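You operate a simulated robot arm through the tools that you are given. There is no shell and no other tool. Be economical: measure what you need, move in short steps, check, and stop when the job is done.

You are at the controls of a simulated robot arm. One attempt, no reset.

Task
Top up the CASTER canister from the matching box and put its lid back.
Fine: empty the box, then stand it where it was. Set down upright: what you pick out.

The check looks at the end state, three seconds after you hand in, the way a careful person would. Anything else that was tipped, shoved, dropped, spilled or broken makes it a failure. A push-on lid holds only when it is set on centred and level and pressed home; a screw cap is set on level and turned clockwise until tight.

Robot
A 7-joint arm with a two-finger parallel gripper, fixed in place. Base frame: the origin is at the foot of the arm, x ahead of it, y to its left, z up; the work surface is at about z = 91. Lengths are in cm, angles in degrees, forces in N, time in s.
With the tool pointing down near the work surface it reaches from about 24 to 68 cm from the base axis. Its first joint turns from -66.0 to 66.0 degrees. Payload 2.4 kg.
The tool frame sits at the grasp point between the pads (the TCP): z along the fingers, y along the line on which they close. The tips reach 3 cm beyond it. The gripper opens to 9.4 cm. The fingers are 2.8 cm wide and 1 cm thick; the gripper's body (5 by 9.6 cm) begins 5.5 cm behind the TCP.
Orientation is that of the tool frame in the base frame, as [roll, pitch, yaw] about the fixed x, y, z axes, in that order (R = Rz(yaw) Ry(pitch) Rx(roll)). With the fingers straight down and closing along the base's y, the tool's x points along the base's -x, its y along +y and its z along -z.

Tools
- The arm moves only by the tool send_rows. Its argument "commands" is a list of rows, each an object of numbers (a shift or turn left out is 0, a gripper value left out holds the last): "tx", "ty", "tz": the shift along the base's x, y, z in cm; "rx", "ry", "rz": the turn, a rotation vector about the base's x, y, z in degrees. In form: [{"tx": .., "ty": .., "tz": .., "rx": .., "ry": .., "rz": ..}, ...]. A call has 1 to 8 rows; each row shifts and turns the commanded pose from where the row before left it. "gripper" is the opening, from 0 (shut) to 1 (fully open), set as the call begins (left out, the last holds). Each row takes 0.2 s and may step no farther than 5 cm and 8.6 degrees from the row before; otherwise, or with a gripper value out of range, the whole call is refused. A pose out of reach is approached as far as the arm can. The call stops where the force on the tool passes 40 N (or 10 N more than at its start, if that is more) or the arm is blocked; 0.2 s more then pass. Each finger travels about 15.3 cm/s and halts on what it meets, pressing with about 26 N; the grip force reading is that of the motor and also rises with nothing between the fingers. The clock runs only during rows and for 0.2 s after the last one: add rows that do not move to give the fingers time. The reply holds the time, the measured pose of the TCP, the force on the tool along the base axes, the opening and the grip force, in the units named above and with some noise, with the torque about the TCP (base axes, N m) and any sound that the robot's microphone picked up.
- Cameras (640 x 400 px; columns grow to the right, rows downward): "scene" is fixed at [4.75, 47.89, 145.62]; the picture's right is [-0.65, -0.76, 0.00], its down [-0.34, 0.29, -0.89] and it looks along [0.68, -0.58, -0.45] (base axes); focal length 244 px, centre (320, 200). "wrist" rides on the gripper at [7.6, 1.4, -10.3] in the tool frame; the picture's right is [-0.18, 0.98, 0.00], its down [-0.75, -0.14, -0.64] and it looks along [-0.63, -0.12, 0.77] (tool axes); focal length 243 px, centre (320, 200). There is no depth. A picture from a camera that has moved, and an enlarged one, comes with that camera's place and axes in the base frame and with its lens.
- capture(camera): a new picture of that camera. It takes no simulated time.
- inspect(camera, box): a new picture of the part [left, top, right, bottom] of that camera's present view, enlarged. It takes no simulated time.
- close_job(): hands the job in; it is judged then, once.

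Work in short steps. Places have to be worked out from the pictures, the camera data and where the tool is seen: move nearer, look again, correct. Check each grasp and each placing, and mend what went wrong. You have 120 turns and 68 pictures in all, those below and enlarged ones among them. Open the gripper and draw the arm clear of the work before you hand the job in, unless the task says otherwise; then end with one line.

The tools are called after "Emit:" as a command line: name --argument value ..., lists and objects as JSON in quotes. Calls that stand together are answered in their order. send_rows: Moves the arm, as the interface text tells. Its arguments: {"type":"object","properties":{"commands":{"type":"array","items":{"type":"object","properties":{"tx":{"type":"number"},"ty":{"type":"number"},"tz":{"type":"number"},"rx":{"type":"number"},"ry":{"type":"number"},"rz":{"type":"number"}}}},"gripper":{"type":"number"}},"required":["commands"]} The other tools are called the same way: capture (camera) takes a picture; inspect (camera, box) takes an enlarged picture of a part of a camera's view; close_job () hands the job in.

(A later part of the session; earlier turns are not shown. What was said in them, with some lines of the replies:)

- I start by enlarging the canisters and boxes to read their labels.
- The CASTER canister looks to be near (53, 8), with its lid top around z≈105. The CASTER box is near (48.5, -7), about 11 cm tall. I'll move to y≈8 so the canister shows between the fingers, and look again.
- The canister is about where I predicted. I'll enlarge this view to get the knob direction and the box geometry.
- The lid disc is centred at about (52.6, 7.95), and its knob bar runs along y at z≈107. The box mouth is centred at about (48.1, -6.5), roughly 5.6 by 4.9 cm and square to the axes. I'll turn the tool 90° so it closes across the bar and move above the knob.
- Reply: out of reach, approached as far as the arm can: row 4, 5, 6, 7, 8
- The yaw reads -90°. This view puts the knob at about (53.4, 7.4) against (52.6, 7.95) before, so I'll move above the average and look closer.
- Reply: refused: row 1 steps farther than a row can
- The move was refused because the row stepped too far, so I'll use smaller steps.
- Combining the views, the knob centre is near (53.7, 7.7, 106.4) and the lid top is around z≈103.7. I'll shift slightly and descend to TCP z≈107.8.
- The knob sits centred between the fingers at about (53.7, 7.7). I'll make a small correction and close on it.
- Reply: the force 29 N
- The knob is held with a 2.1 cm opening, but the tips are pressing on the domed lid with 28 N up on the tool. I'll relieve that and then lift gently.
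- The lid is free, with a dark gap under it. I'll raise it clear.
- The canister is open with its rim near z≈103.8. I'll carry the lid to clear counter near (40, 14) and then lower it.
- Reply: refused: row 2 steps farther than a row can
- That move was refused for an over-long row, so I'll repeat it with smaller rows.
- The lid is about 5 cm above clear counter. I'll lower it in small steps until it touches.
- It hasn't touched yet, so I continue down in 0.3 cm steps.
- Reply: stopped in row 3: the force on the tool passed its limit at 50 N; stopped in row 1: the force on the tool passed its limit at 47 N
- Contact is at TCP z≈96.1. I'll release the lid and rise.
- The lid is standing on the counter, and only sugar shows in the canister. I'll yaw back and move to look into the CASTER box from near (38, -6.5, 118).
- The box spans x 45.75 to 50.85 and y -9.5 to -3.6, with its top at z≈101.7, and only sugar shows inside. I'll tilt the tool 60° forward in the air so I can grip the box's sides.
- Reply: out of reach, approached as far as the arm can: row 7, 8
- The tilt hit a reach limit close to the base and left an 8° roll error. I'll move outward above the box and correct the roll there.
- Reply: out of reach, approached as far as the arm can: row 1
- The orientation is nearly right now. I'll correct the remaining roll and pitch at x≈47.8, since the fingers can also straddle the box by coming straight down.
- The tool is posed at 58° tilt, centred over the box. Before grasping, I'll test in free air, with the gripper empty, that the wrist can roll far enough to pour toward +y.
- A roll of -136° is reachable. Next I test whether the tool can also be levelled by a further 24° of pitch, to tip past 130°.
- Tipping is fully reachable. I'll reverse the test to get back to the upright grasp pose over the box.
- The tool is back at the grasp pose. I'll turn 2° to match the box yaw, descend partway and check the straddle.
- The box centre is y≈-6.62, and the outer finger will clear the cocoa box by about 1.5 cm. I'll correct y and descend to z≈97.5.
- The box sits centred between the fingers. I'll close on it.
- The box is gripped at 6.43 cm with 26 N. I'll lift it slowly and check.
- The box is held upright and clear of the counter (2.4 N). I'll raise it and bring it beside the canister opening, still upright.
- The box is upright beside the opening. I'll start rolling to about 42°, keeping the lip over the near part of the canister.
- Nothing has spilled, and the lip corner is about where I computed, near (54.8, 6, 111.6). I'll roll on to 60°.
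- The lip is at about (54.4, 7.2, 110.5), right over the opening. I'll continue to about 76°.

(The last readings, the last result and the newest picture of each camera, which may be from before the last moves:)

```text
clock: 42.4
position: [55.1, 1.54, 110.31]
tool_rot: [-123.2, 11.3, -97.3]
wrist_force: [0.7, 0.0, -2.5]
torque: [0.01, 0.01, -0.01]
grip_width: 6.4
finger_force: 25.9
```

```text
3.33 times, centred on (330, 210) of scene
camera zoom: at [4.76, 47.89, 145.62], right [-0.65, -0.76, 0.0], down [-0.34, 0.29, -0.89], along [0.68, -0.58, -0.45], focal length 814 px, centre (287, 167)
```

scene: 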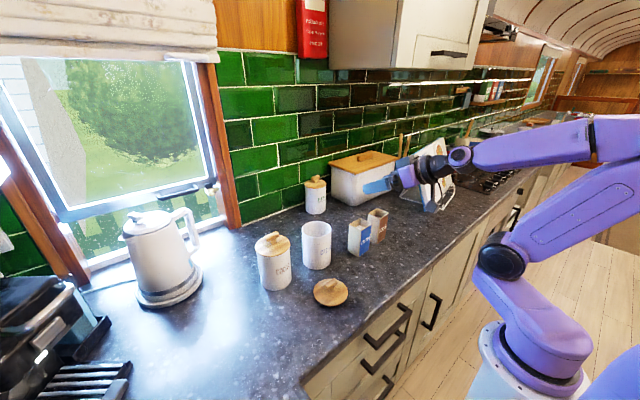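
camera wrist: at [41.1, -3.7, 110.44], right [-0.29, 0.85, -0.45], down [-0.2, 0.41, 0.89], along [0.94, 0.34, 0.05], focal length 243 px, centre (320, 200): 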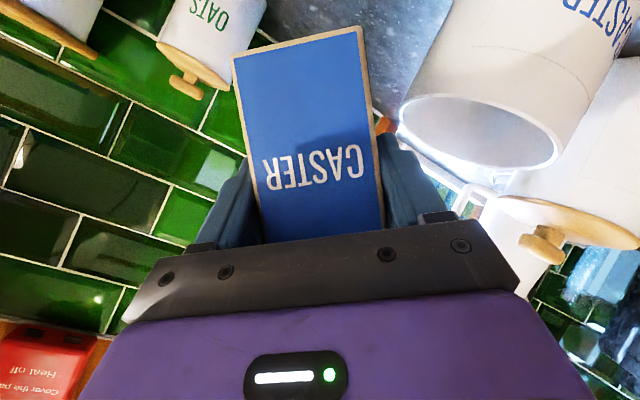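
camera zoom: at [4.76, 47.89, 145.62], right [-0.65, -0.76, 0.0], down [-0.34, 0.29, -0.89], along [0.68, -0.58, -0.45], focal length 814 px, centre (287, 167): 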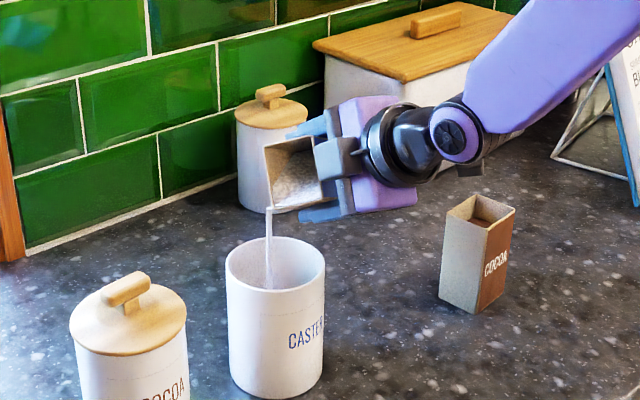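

The stream falls from the corner at about (54.4, 7.3) straight into the canister. I'll hold while it flows, then tip on slowly.

Emit:
send_rows --commands '[{}, {}, {}, {}, {}, {}]'

Emit:
send_rows --commands '[{"rx": -7.17, "rz": 4.56, "ty": 0.3, "tx": 0.4}, {}, {"rx": -7.17, "rz": 4.56, "ty": 0.4, "tx": 0.4}, {}, {}, {}]'

Emit:
inspect --camera "scene" --box '[270, 150, 390, 270]'

```text
clock: 43.8
position: [54.99, 1.58, 110.3]
tool_rot: [-123.2, 11.4, -97.1]
wrist_force: [0.3, -0.6, -3.2]
torque: [0.01, 0.0, 0.01]
grip_width: 6.43
finger_force: 25.6
```

```text
clock: 45.2
position: [55.85, 2.3, 110.2]
tool_rot: [-122.5, -2.9, -88.0]
wrist_force: [-0.6, 0.4, -1.5]
torque: [0.01, 0.0, -0.04]
grip_width: 6.42
finger_force: 25.7
```

```text
3.33 times, centred on (330, 210) of scene
camera zoom: at [4.76, 47.89, 145.62], right [-0.65, -0.76, 0.0], down [-0.34, 0.29, -0.89], along [0.68, -0.58, -0.45], focal length 814 px, centre (287, 167)
```

zoom: 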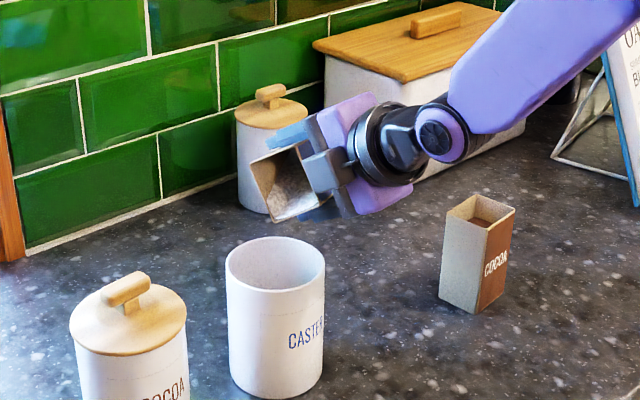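

The flow paused with some sugar left. I'll keep tipping to about 119°.

Emit:
send_rows --commands '[{"rx": -7.17, "rz": 4.56, "ty": 0.7, "tx": 0.3, "tz": 0.2}, {}, {"rx": -7.17, "rz": 4.56, "ty": 0.7, "tx": 0.2, "tz": 0.2}, {}, {"rx": -7.17, "rz": 4.56, "ty": 0.7, "tx": 0.2, "tz": 0.2}, {}, {}]'

Emit:
inspect --camera "scene" --box '[270, 150, 390, 270]'

```text
clock: 46.8
position: [56.53, 4.52, 110.85]
tool_rot: [-126.2, -24.1, -73.2]
wrist_force: [0.4, 0.2, -1.5]
torque: [0.0, 0.02, 0.01]
grip_width: 6.35
finger_force: 26.1
```

```text
3.33 times, centred on (330, 210) of scene
camera zoom: at [4.76, 47.89, 145.62], right [-0.65, -0.76, 0.0], down [-0.34, 0.29, -0.89], along [0.68, -0.58, -0.45], focal length 814 px, centre (287, 167)
```

zoom: 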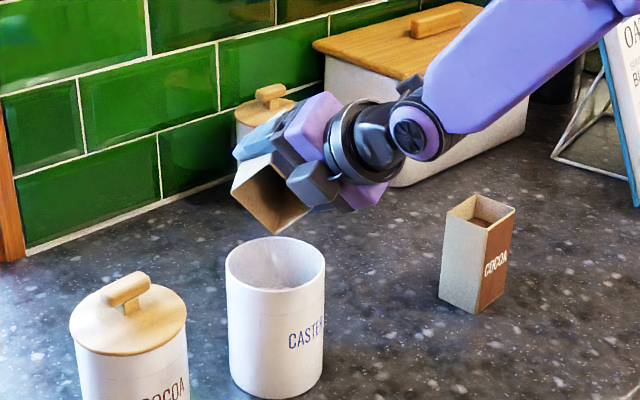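

The inside looks mostly empty. I'll finish the tipping, first rolling to 136° and then levelling the tool while keeping the lip over the opening.

Emit:
send_rows --commands '[{"rx": -7.17, "rz": 4.56, "ty": 0.6, "tx": 0.2, "tz": 0.3}, {"rx": -7.17, "rz": 4.56, "ty": 0.7, "tx": 0.2, "tz": 0.3}, {}, {"ry": -7.3, "tx": -0.8, "tz": 0.2}, {"ry": -7.3, "tx": -0.8, "tz": 0.2}, {"ry": -7.3, "tx": -0.8, "tz": 0.2}, {"ry": -7.3, "tx": -0.8, "tz": 0.2}, {}]'

Emit:
inspect --camera "scene" --box '[270, 150, 390, 270]'

```text
clock: 48.6
position: [53.81, 5.63, 112.42]
tool_rot: [-94.7, -45.9, -86.5]
wrist_force: [-0.2, -0.7, -1.3]
torque: [-0.01, 0.04, 0.01]
grip_width: 6.38
finger_force: 25.5
```

```text
3.33 times, centred on (330, 210) of scene
camera zoom: at [4.75, 47.89, 145.62], right [-0.65, -0.76, 0.0], down [-0.34, 0.29, -0.89], along [0.68, -0.58, -0.45], focal length 814 px, centre (287, 167)
```

zoom: 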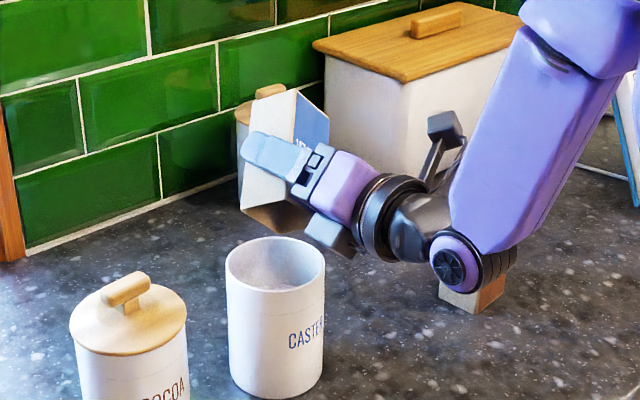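

The stream has ended. I'll roll another 25° to drain fully and shake gently with small moves.

Emit:
send_rows --commands '[{"rx": -8.5, "ty": 1}, {"rx": -8.5, "ty": 1}, {"rx": -8.5, "ty": 0.9}, {"tz": 0.5}, {"tz": -0.5}, {"tz": 0.5}, {"tz": -0.5}, {}]'

Emit:
inspect --camera "scene" --box '[270, 150, 390, 270]'

```text
clock: 50.4
position: [53.56, 8.58, 112.32]
tool_rot: [-99.6, -71.3, -82.2]
wrist_force: [-0.1, 0.4, -1.1]
torque: [0.01, -0.03, -0.01]
grip_width: 6.36
finger_force: 25.9
```

```text
3.33 times, centred on (330, 210) of scene
camera zoom: at [4.76, 47.89, 145.62], right [-0.65, -0.76, 0.0], down [-0.34, 0.29, -0.89], along [0.68, -0.58, -0.45], focal length 814 px, centre (287, 167)
```

zoom: 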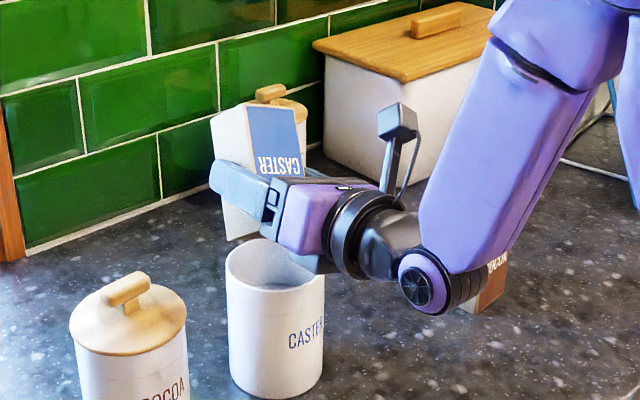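

The box reads about 1.1 N and looks drained. I'll undo the rotations in the exact reverse order, slightly higher.

Emit:
send_rows --commands '[{"rx": 8.5, "ty": -1}, {"rx": 8.5, "ty": -1}, {"rx": 8.5, "ty": -1}, {"ry": 7.3, "tx": 0.8, "tz": 0.3}, {"ry": 7.3, "tx": 0.8, "tz": 0.3}, {"ry": 7.3, "tx": 0.8, "tz": 0.3}, {"ry": 7.3, "tx": 0.8, "tz": 0.3}, {}]'

Emit:
send_rows --commands '[{"rx": 7.17, "rz": -4.56, "ty": -0.5}, {"rx": 7.17, "rz": -4.56, "ty": -0.5}, {"rx": 7.17, "rz": -4.56, "ty": -0.5}, {"rx": 7.17, "rz": -4.56, "ty": -0.5}, {"rx": 7.17, "rz": -4.56, "ty": -0.5}, {"rx": 7.17, "rz": -4.56, "ty": -0.5}, {"rx": 7.17, "rz": -4.56, "ty": -0.5}, {"rx": 7.17, "rz": -4.56, "ty": -0.5}]'

Emit:
send_rows --commands '[{"rx": 7.17, "rz": -4.56, "ty": -0.5}, {"rx": 7.17, "rz": -4.56, "ty": -0.5}, {"rx": 7.17, "rz": -4.56, "ty": -0.5}, {"rx": 7.17, "rz": -4.56, "ty": -0.5}, {"rx": 7.17, "rz": -4.56, "ty": -0.5}, {"rx": 7.17, "rz": -4.56, "ty": -0.5}, {"rx": 7.17, "rz": -4.56, "ty": -0.5}, {"rx": 7.17, "rz": -4.56, "ty": -0.5}]'

Emit:
capture --camera "scene"

```text
clock: 52.2
position: [56.93, 5.65, 113.4]
tool_rot: [-132.6, -37.3, -60.8]
wrist_force: [-0.4, 0.1, -0.9]
torque: [0.02, -0.01, 0.01]
grip_width: 6.38
finger_force: 26.6
```

```text
clock: 54.0
position: [56.84, 1.45, 113.59]
tool_rot: [-124.4, 18.7, -102.2]
wrist_force: [-0.3, 0.2, -0.9]
torque: [0.01, 0.02, -0.01]
grip_width: 6.38
finger_force: 25.6
```

```text
clock: 55.8
position: [56.92, -2.51, 113.54]
tool_rot: [179.8, 57.6, 179.9]
wrist_force: [0.3, 0.4, -0.3]
torque: [0.01, 0.03, 0.01]
grip_width: 6.35
finger_force: 26.2
```

```text
24 pictures are left
```

scene: 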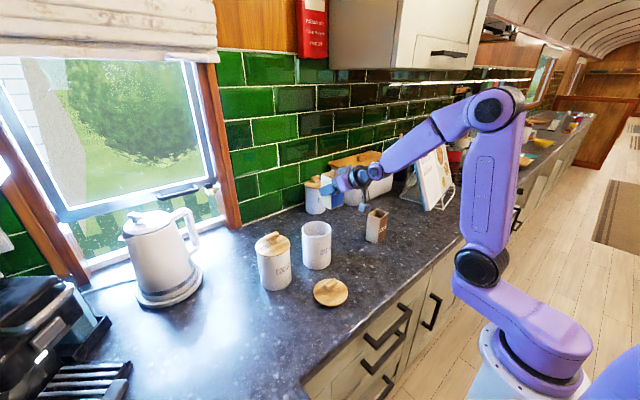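

The tool is exactly back at the grasp orientation. I'll return above the original spot and descend most of the way.

Emit:
send_rows --commands '[{"tx": -4.6, "ty": -1.5}, {"tx": -4.6, "ty": -1.5}, {"ty": -1.24}, {"tz": -4}, {"tz": -4}, {"tz": -4}, {"tz": -2.5}, {}]'

Emit:
capture --camera "wrist"

Emit:
inspect --camera "scene" --box '[310, 170, 430, 270]'

```text
clock: 57.6
position: [47.74, -6.68, 99.15]
tool_rot: [-179.8, 57.6, -179.9]
wrist_force: [-0.1, 0.2, -0.3]
torque: [0.0, 0.0, 0.02]
grip_width: 6.41
finger_force: 25.5
```

```text
23 pictures are left
camera wrist: at [34.92, -5.21, 98.12], right [0.1, 0.98, 0.15], down [-0.14, -0.14, 0.98], along [0.99, -0.12, 0.12], focal length 243 px, centre (320, 200)
```

wrist: 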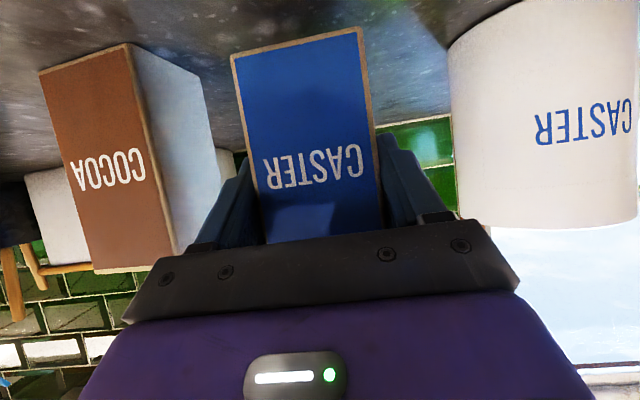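

```text
4.00 times, centred on (370, 220) of scene
camera zoom: at [4.76, 47.89, 145.62], right [-0.65, -0.76, 0.0], down [-0.34, 0.29, -0.89], along [0.68, -0.58, -0.45], focal length 977 px, centre (120, 120)
```

zoom: 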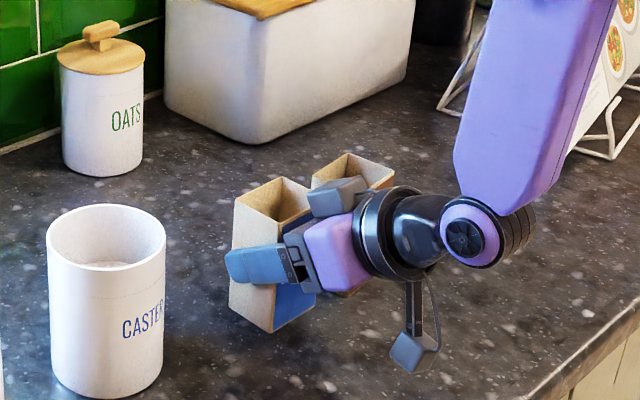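

The box is empty and hasn't slipped in the grip. I'll lower it the last 1.6 cm in small steps and watch for contact.

Emit:
send_rows --commands '[{"tz": -0.8}, {"tz": -0.4}, {"tz": -0.2}, {"tz": -0.1}, {}]'

```text
clock: 58.8
position: [47.86, -6.57, 97.64]
tool_rot: [-179.9, 57.7, 180.0]
wrist_force: [-1.5, 0.1, 5.0]
torque: [-0.06, 0.17, -0.01]
grip_width: 6.38
finger_force: 25.7
```

The base touches with 5 N. I'll open the gripper partway and look.

Emit:
send_rows --commands '[{}, {}, {}]' --gripper 0.95

Emit:
capture --camera "wrist"

```text
clock: 59.6
position: [47.75, -6.73, 97.54]
tool_rot: [-179.8, 57.8, -179.9]
wrist_force: [0.6, -0.7, 0.6]
torque: [-0.01, 0.05, 0.01]
grip_width: 8.96
finger_force: 0.0
```

```text
21 pictures are left
camera wrist: at [34.89, -5.25, 96.61], right [0.1, 0.98, 0.15], down [-0.14, -0.14, 0.98], along [0.99, -0.12, 0.12], focal length 243 px, centre (320, 200)
```

wrist: 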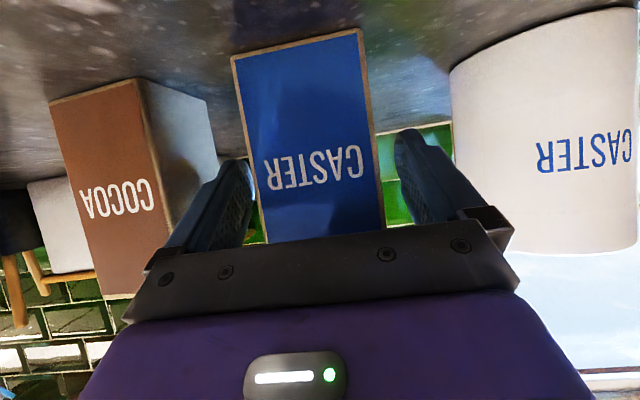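

The box stands exactly where it was. I'll rise straight up and then rotate the tool back to vertical.

Emit:
send_rows --commands '[{"tz": 2.5}, {"tz": 3}, {"tz": 4}, {"tz": 4}, {"tz": 4}, {}]'

Emit:
send_rows --commands '[{"ry": 8}, {"ry": 8}, {"ry": 8}, {"ry": 8}, {"ry": 8}, {"ry": 8}, {"ry": 8}, {"ry": 1.7}]'

Emit:
capture --camera "scene"

```text
clock: 61.0
position: [47.55, -6.82, 114.86]
tool_rot: [-179.9, 57.6, -179.9]
wrist_force: [-0.5, 0.2, 0.3]
torque: [-0.03, 0.03, -0.02]
grip_width: 8.92
finger_force: 0.1
```

```text
clock: 62.8
position: [47.81, -6.78, 114.97]
tool_rot: [-179.9, -0.1, 180.0]
wrist_force: [-0.2, -0.1, 0.5]
torque: [0.0, -0.01, -0.02]
grip_width: 8.92
finger_force: 0.0
```

```text
20 pictures are left
```

scene: 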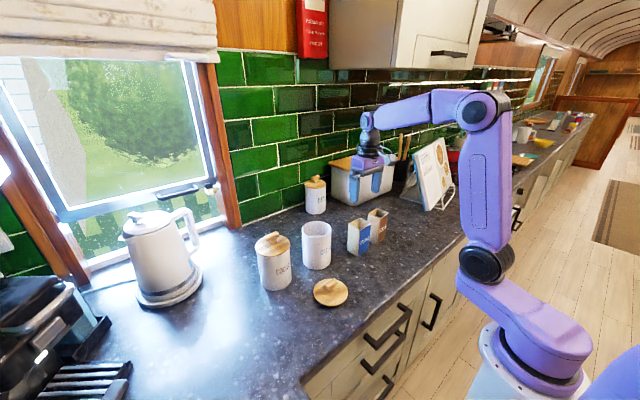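

All is well so far. I'll go back above the lid at (40.45, 13.75) with the 90° yaw.

Emit:
send_rows --commands '[{"rz": 8.5, "ty": 2.5, "tx": -0.9}, {"rz": 8.5, "ty": 2.5, "tx": -0.9}, {"rz": 8.5, "ty": 2.5, "tx": -0.9}, {"rz": 8.5, "ty": 2.5, "tx": -0.9}, {"rz": 8.5, "ty": 2.5, "tx": -0.9}, {"rz": 8.5, "ty": 2.5, "tx": -0.9}, {"rz": 8.5, "ty": 2.5, "tx": -0.9}, {"rz": 8.5, "ty": 3, "tx": -1.05}]' --gripper 0.6

Emit:
send_rows --commands '[{"rz": 8.5}, {"rz": 8.5}, {"rz": 5}, {"tz": -4}, {"tz": -4}, {}]'

Emit:
capture --camera "wrist"

```text
clock: 64.6
position: [40.36, 13.74, 115.05]
tool_rot: [180.0, 0.1, -111.9]
wrist_force: [0.3, -0.4, -0.9]
torque: [0.0, 0.01, -0.01]
grip_width: 5.62
finger_force: 0.0
```

```text
clock: 66.0
position: [40.32, 13.77, 107.15]
tool_rot: [179.9, 0.0, -89.9]
wrist_force: [0.1, -0.2, -0.2]
torque: [0.0, -0.03, -0.03]
grip_width: 5.63
finger_force: 0.1
```

```text
19 pictures are left
camera wrist: at [38.77, 6.11, 117.32], right [-0.98, 0.18, 0.0], down [0.14, 0.75, 0.64], along [0.12, 0.63, -0.77], focal length 243 px, centre (320, 200)
```

wrist: 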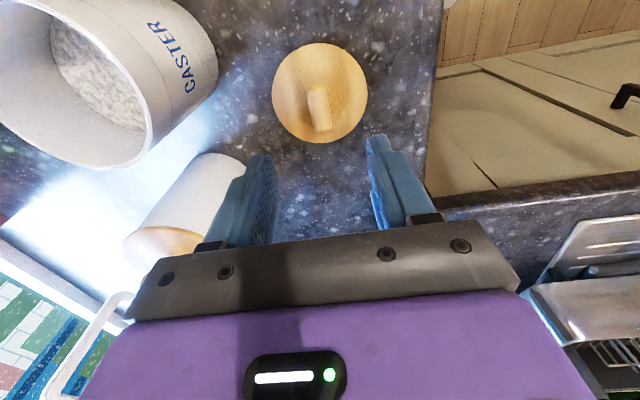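

The lid is where I left it. I'll descend to the release height and grip the knob again.

Emit:
send_rows --commands '[{"tz": -4, "tx": 0.1}, {"tz": -4}, {"tz": -2}, {"tz": -0.9}, {}]'

Emit:
send_rows --commands '[{}, {}, {}, {}]' --gripper 0

Emit:
send_rows --commands '[{"tz": 0.3}, {"tz": 0.7}, {"tz": 2}, {}]'

Emit:
inspect --camera "scene" --box '[280, 220, 400, 310]'

```text
clock: 67.2
position: [40.4, 13.78, 95.94]
tool_rot: [-180.0, 0.0, -90.0]
wrist_force: [-0.1, -0.1, 0.2]
torque: [0.01, 0.01, 0.0]
grip_width: 5.67
finger_force: 0.1
```

```text
clock: 68.2
position: [40.47, 13.8, 96.11]
tool_rot: [-179.9, -0.1, -90.0]
wrist_force: [-2.1, -0.3, 26.1]
torque: [-0.08, 0.0, 0.05]
grip_width: 1.74
finger_force: 26.2
```

```text
clock: 69.2
position: [40.58, 13.78, 99.08]
tool_rot: [179.9, -0.1, -90.0]
wrist_force: [0.5, -0.1, -0.8]
torque: [0.02, -0.02, -0.03]
grip_width: 1.76
finger_force: 26.3
```

```text
4.44 times, centred on (340, 265) of scene
camera zoom: at [4.75, 47.89, 145.62], right [-0.65, -0.76, 0.0], down [-0.34, 0.29, -0.89], along [0.68, -0.58, -0.45], focal length 1085 px, centre (231, -89)
```

zoom: 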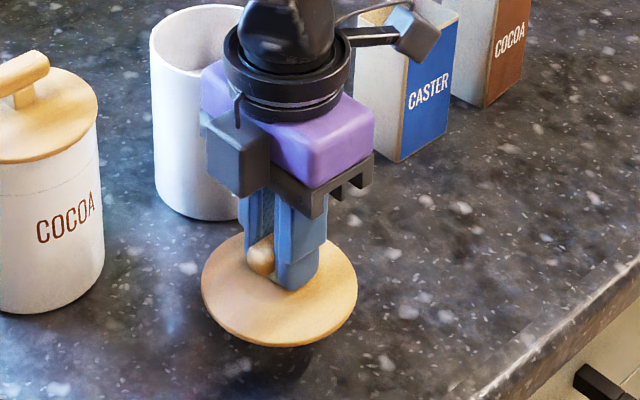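

The lid is held level. I'll lift it to z≈117 and carry it back above the canister at (53.6, 7.65).

Emit:
send_rows --commands '[{"tz": 4.5}, {"tz": 4.5}, {"tz": 4.5}, {"tz": 4.5}, {"tx": 4.4, "ty": -2}, {"tx": 4.4, "ty": -2}, {"tx": 4.3, "ty": -2.1}, {}]'

Emit:
send_rows --commands '[{"tz": -4}, {"tz": -2}, {}]'

Emit:
capture --camera "wrist"

Emit:
inspect --camera "scene" --box '[280, 190, 360, 270]'

```text
clock: 71.0
position: [53.57, 7.27, 117.08]
tool_rot: [-180.0, -0.1, -90.0]
wrist_force: [0.3, -0.1, -0.8]
torque: [-0.01, 0.02, 0.03]
grip_width: 1.74
finger_force: 26.0
```

```text
clock: 71.8
position: [53.57, 7.39, 110.93]
tool_rot: [-180.0, 0.0, -90.0]
wrist_force: [0.1, -0.2, -0.8]
torque: [0.01, -0.01, 0.01]
grip_width: 1.74
finger_force: 26.0
```

```text
17 pictures are left
camera wrist: at [52.09, -0.16, 121.19], right [-0.98, 0.18, 0.0], down [0.14, 0.75, 0.64], along [0.12, 0.63, -0.77], focal length 243 px, centre (320, 200)
```

wrist: 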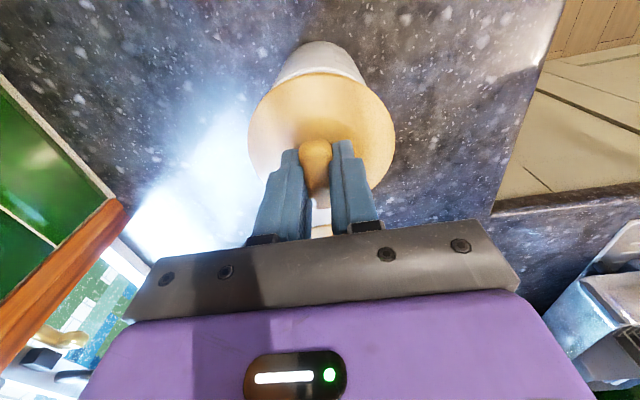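

```text
5.00 times, centred on (320, 230) of scene
camera zoom: at [4.76, 47.89, 145.62], right [-0.65, -0.76, 0.0], down [-0.34, 0.29, -0.89], along [0.68, -0.58, -0.45], focal length 1221 px, centre (320, 50)
```

zoom: 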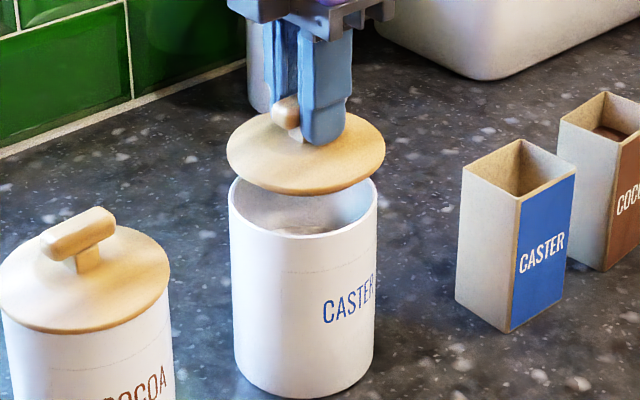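

The lid looks about 0.25 cm short in y (7.39 against 7.64 when I removed it), and the picture agrees. I'll shift it and lower until it touches.

Emit:
send_rows --commands '[{"ty": 0.25}, {}, {"tz": -0.8}, {"tz": -0.6}, {}]'

Emit:
inspect --camera "scene" --box '[280, 190, 360, 270]'

```text
clock: 73.0
position: [53.57, 7.83, 109.71]
tool_rot: [-180.0, 0.0, -90.0]
wrist_force: [-1.0, -0.1, -1.1]
torque: [-0.01, -0.01, -0.01]
grip_width: 1.72
finger_force: 26.1
```

```text
5.00 times, centred on (320, 230) of scene
camera zoom: at [4.76, 47.89, 145.62], right [-0.65, -0.76, 0.0], down [-0.34, 0.29, -0.89], along [0.68, -0.58, -0.45], focal length 1221 px, centre (320, 50)
```

zoom: 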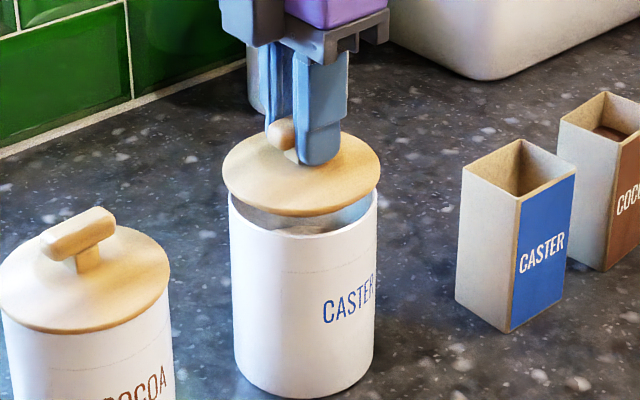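

The lid is now within about 1.5 px of centred. I'll trim y by -0.12 and go down in fine steps.

Emit:
send_rows --commands '[{"ty": -0.12}, {"tz": -0.5}, {"tz": -0.4}, {"tz": -0.3}, {}]'

Emit:
inspect --camera "scene" --box '[280, 190, 360, 270]'

```text
clock: 74.2
position: [53.63, 7.72, 108.55]
tool_rot: [-179.9, 0.0, -90.0]
wrist_force: [0.5, -0.3, -0.2]
torque: [0.01, 0.01, -0.02]
grip_width: 1.71
finger_force: 26.0
```

```text
5.00 times, centred on (320, 230) of scene
camera zoom: at [4.76, 47.89, 145.62], right [-0.65, -0.76, 0.0], down [-0.34, 0.29, -0.89], along [0.68, -0.58, -0.45], focal length 1221 px, centre (320, 50)
```

zoom: 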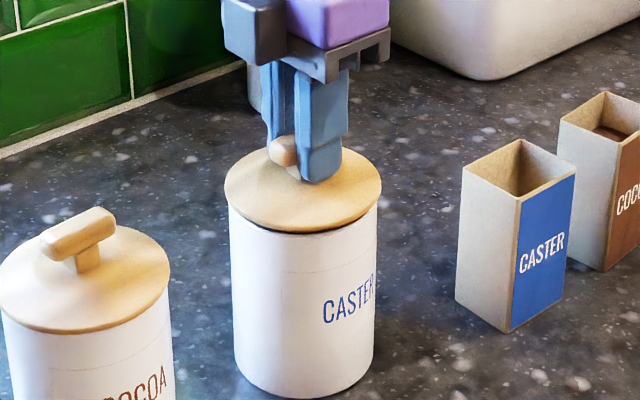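

The lid is centred with a small gap left. I'll continue down to press it home.

Emit:
send_rows --commands '[{"tz": -0.3}, {"tz": -0.2}, {"tz": -0.2}, {"tz": -0.2}, {"tz": -0.2}]'

Emit:
inspect --camera "scene" --box '[280, 190, 360, 270]'

```text
clock: 75.6
position: [53.73, 7.73, 107.81]
tool_rot: [-179.3, -0.1, -90.0]
wrist_force: [0.0, 0.4, 2.8]
torque: [0.13, 0.02, 0.04]
grip_width: 1.77
finger_force: 25.8
stopped in row 5: the force on the tool passed its limit at 42 N (the readings are from after the stop); the commanded pose is now the measured one
```

```text
5.00 times, centred on (320, 230) of scene
camera zoom: at [4.75, 47.89, 145.62], right [-0.65, -0.76, 0.0], down [-0.34, 0.29, -0.89], along [0.68, -0.58, -0.45], focal length 1221 px, centre (320, 50)
```

zoom: 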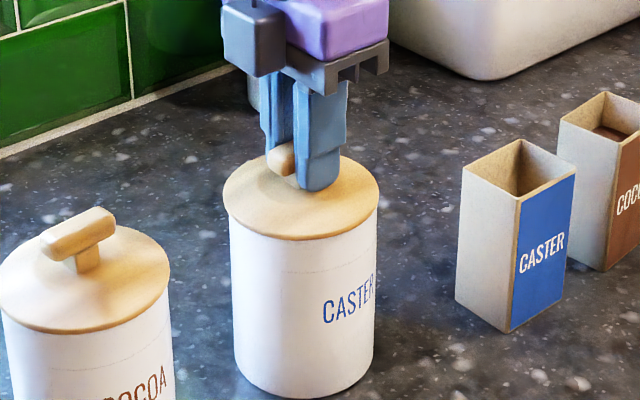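

The lid looks seated at TCP z 107.8, with a 42 N stop. I'll press once or twice more to confirm it is home.

Emit:
send_rows --commands '[{"tz": -0.3}, {"tz": -0.3}, {}]'

Emit:
send_rows --commands '[{"tz": -0.3}, {"tz": -0.3}, {}]'

```text
clock: 76.1
position: [53.88, 7.88, 107.71]
tool_rot: [-179.1, 0.0, -90.0]
wrist_force: [0.0, 0.7, 4.3]
torque: [-0.15, 0.12, 0.0]
grip_width: 1.74
finger_force: 26.2
stopped in row 2: the force on the tool passed its limit at 46 N (the readings are from after the stop); the commanded pose is now the measured one
```

```text
clock: 76.6
position: [53.93, 7.81, 107.77]
tool_rot: [-178.6, 0.1, -90.0]
wrist_force: [-4.9, -0.1, 5.9]
torque: [-0.1, 0.3, -0.03]
grip_width: 1.74
finger_force: 26.6
stopped in row 2: the force on the tool passed its limit at 45 N (the readings are from after the stop); the commanded pose is now the measured one
```

The position is steady at 107.75 under about 45 N, but the tool has tilted about 1°. I'll release, level it, rise and look.

Emit:
send_rows --commands '[{}, {}, {}]' --gripper 0.6

Emit:
send_rows --commands '[{"tz": 2}, {"tz": 3, "rx": -1.4}, {"tz": 2}, {}]'

Emit:
inspect --camera "scene" --box '[280, 190, 360, 270]'

Emit:
capture --camera "wrist"

```text
clock: 77.4
position: [53.94, 7.88, 107.66]
tool_rot: [-178.6, 0.3, -90.0]
wrist_force: [0.2, 1.0, 0.2]
torque: [0.03, 0.0, -0.01]
grip_width: 5.65
finger_force: 0.1
```

```text
clock: 78.4
position: [53.95, 7.63, 114.72]
tool_rot: [-178.5, -1.3, -90.0]
wrist_force: [0.5, 0.9, -0.3]
torque: [0.02, 0.03, 0.0]
grip_width: 5.64
finger_force: 0.1
```

```text
5.00 times, centred on (320, 230) of scene
camera zoom: at [4.75, 47.89, 145.62], right [-0.65, -0.76, 0.0], down [-0.34, 0.29, -0.89], along [0.68, -0.58, -0.45], focal length 1221 px, centre (320, 50)
```

zoom: 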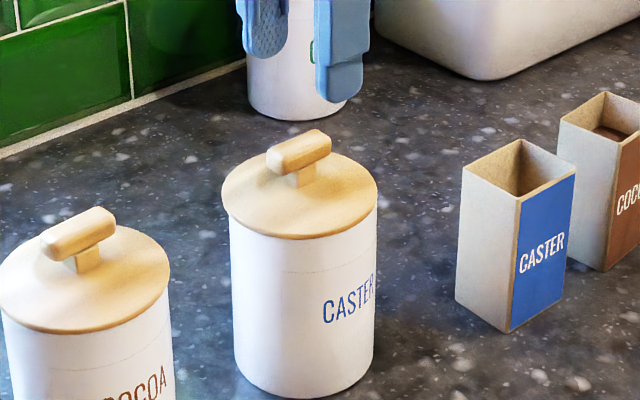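

```text
11 pictures are left
camera wrist: at [52.06, 0.32, 125.04], right [-0.98, 0.18, -0.03], down [0.12, 0.77, 0.63], along [0.14, 0.61, -0.78], focal length 243 px, centre (320, 200)
```

wrist: 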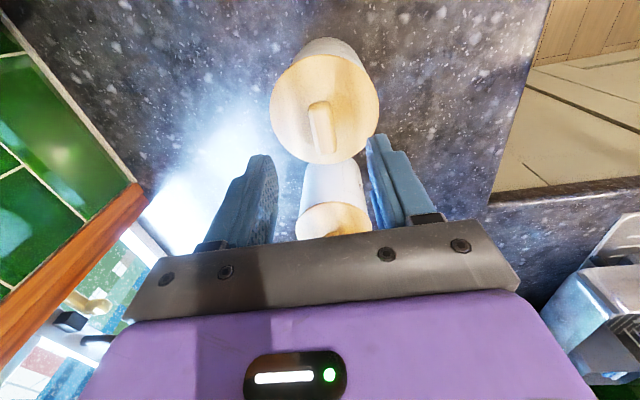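

The lid sits flush with no gap. To be sure, I'll level the tool, shut the fingers and press straight down on the knob's centre.

Emit:
send_rows --commands '[{"ry": 1.5, "rx": 1.3, "tx": -0.25, "ty": 0.1}, {}, {}, {}, {}]' --gripper 0

Emit:
send_rows --commands '[{"tz": -2}, {"tz": -1.2}, {"tz": -0.4}, {"tz": -0.3}, {"tz": -0.3}, {"tz": -0.3}, {"tz": -0.3}, {"tz": -0.3}]'

```text
clock: 79.6
position: [53.69, 7.88, 114.6]
tool_rot: [180.0, 0.1, -90.0]
wrist_force: [0.1, 0.6, -0.4]
torque: [0.03, -0.03, -0.01]
grip_width: 0.0
finger_force: 25.5
```

```text
clock: 81.4
position: [53.74, 7.94, 110.2]
tool_rot: [-179.6, 0.2, -89.9]
wrist_force: [-3.1, -0.7, 6.2]
torque: [-0.12, 0.1, 0.02]
grip_width: 0.0
finger_force: 26.0
stopped in row 8: the force on the tool passed its limit at 45 N (the readings are from after the stop); the commanded pose is now the measured one
```

Contact came at 110.2, so the knob top is at 107.2, the same as originally. One more press will confirm that it no longer moves.

Emit:
send_rows --commands '[{"tz": -0.3}, {"tz": -0.3}, {"tz": -0.3}]'

Emit:
send_rows --commands '[{"tz": 2}, {"tz": 4}, {"tz": 4}, {"tz": 3}, {"tx": -4, "tz": 2}, {"tx": -4}, {"tx": -4}, {}]'

Emit:
inspect --camera "scene" --box '[270, 150, 390, 270]'

Emit:
capture --camera "scene"

```text
clock: 81.9
position: [53.85, 7.98, 110.47]
tool_rot: [-179.0, 0.3, -89.9]
wrist_force: [-3.4, 0.1, 7.6]
torque: [-0.1, 0.16, -0.05]
grip_width: 0.01
finger_force: 26.5
stopped in row 2: the force on the tool passed its limit at 45 N (the readings are from after the stop); the commanded pose is now the measured one
```

```text
clock: 83.7
position: [41.69, 8.06, 125.07]
tool_rot: [-178.9, 0.2, -90.0]
wrist_force: [0.5, 0.2, -0.2]
torque: [0.02, 0.03, 0.04]
grip_width: 0.0
finger_force: 25.3
```

```text
3.33 times, centred on (330, 210) of scene
camera zoom: at [4.75, 47.89, 145.62], right [-0.65, -0.76, 0.0], down [-0.34, 0.29, -0.89], along [0.68, -0.58, -0.45], focal length 814 px, centre (287, 167)
```

zoom: 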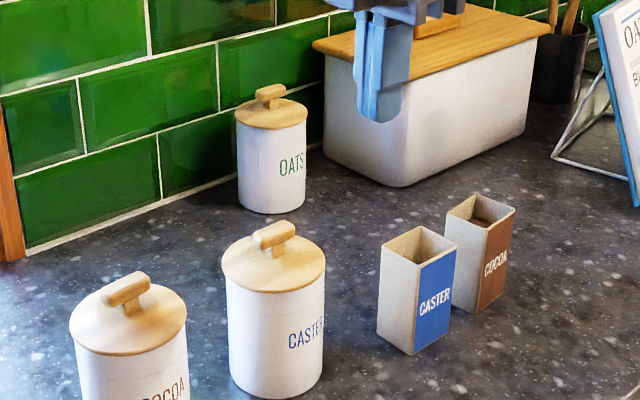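

```text
9 pictures are left
```

scene: 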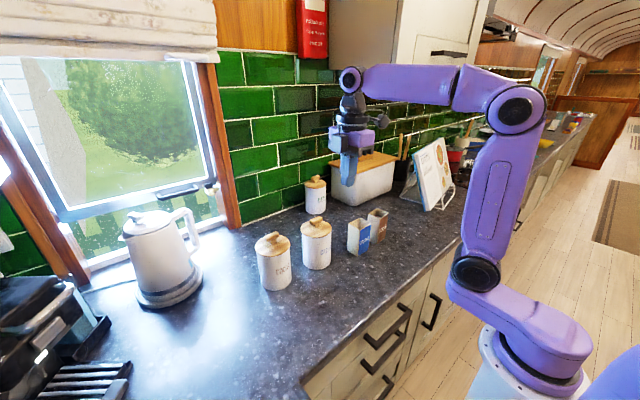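

The scene matches the start: the lid looks as it did originally, the box stands empty within about 0.3 cm of its spot, and nothing has spilled. I'll open the gripper and draw further clear.

Emit:
send_rows --commands '[{"tz": 3}, {"tz": 2}, {}, {}]' --gripper 1

Emit:
inspect --camera "scene" --box '[290, 200, 380, 280]'

```text
clock: 84.7
position: [41.82, 8.03, 130.12]
tool_rot: [-178.9, 0.2, -90.0]
wrist_force: [0.1, -0.6, 0.4]
torque: [0.01, 0.0, 0.0]
grip_width: 9.39
finger_force: 0.1
```

```text
5.00 times, centred on (335, 240) of scene
camera zoom: at [4.75, 47.89, 145.62], right [-0.65, -0.76, 0.0], down [-0.34, 0.29, -0.89], along [0.68, -0.58, -0.45], focal length 1221 px, centre (245, 0)
```

zoom: 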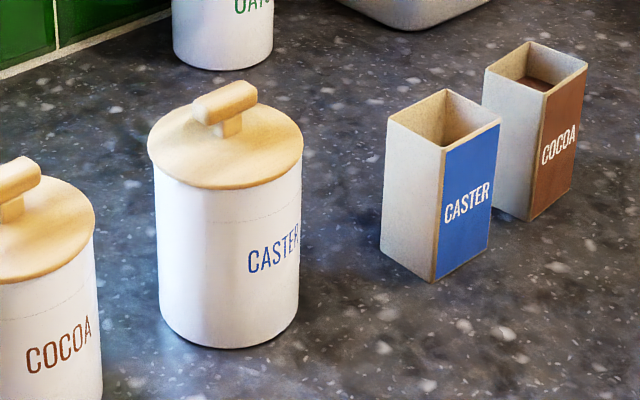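

The lid is level and flush, the box is empty and upright, and there are no stray grains. I'm handing in.

Emit:
close_job

```text
The job is handed in.
```

I poured the CASTER box into the CASTER canister and pressed the lid back on. The empty box stands upright within about 0.3 cm of where it was, and the pictures show no spills or anything else moved.
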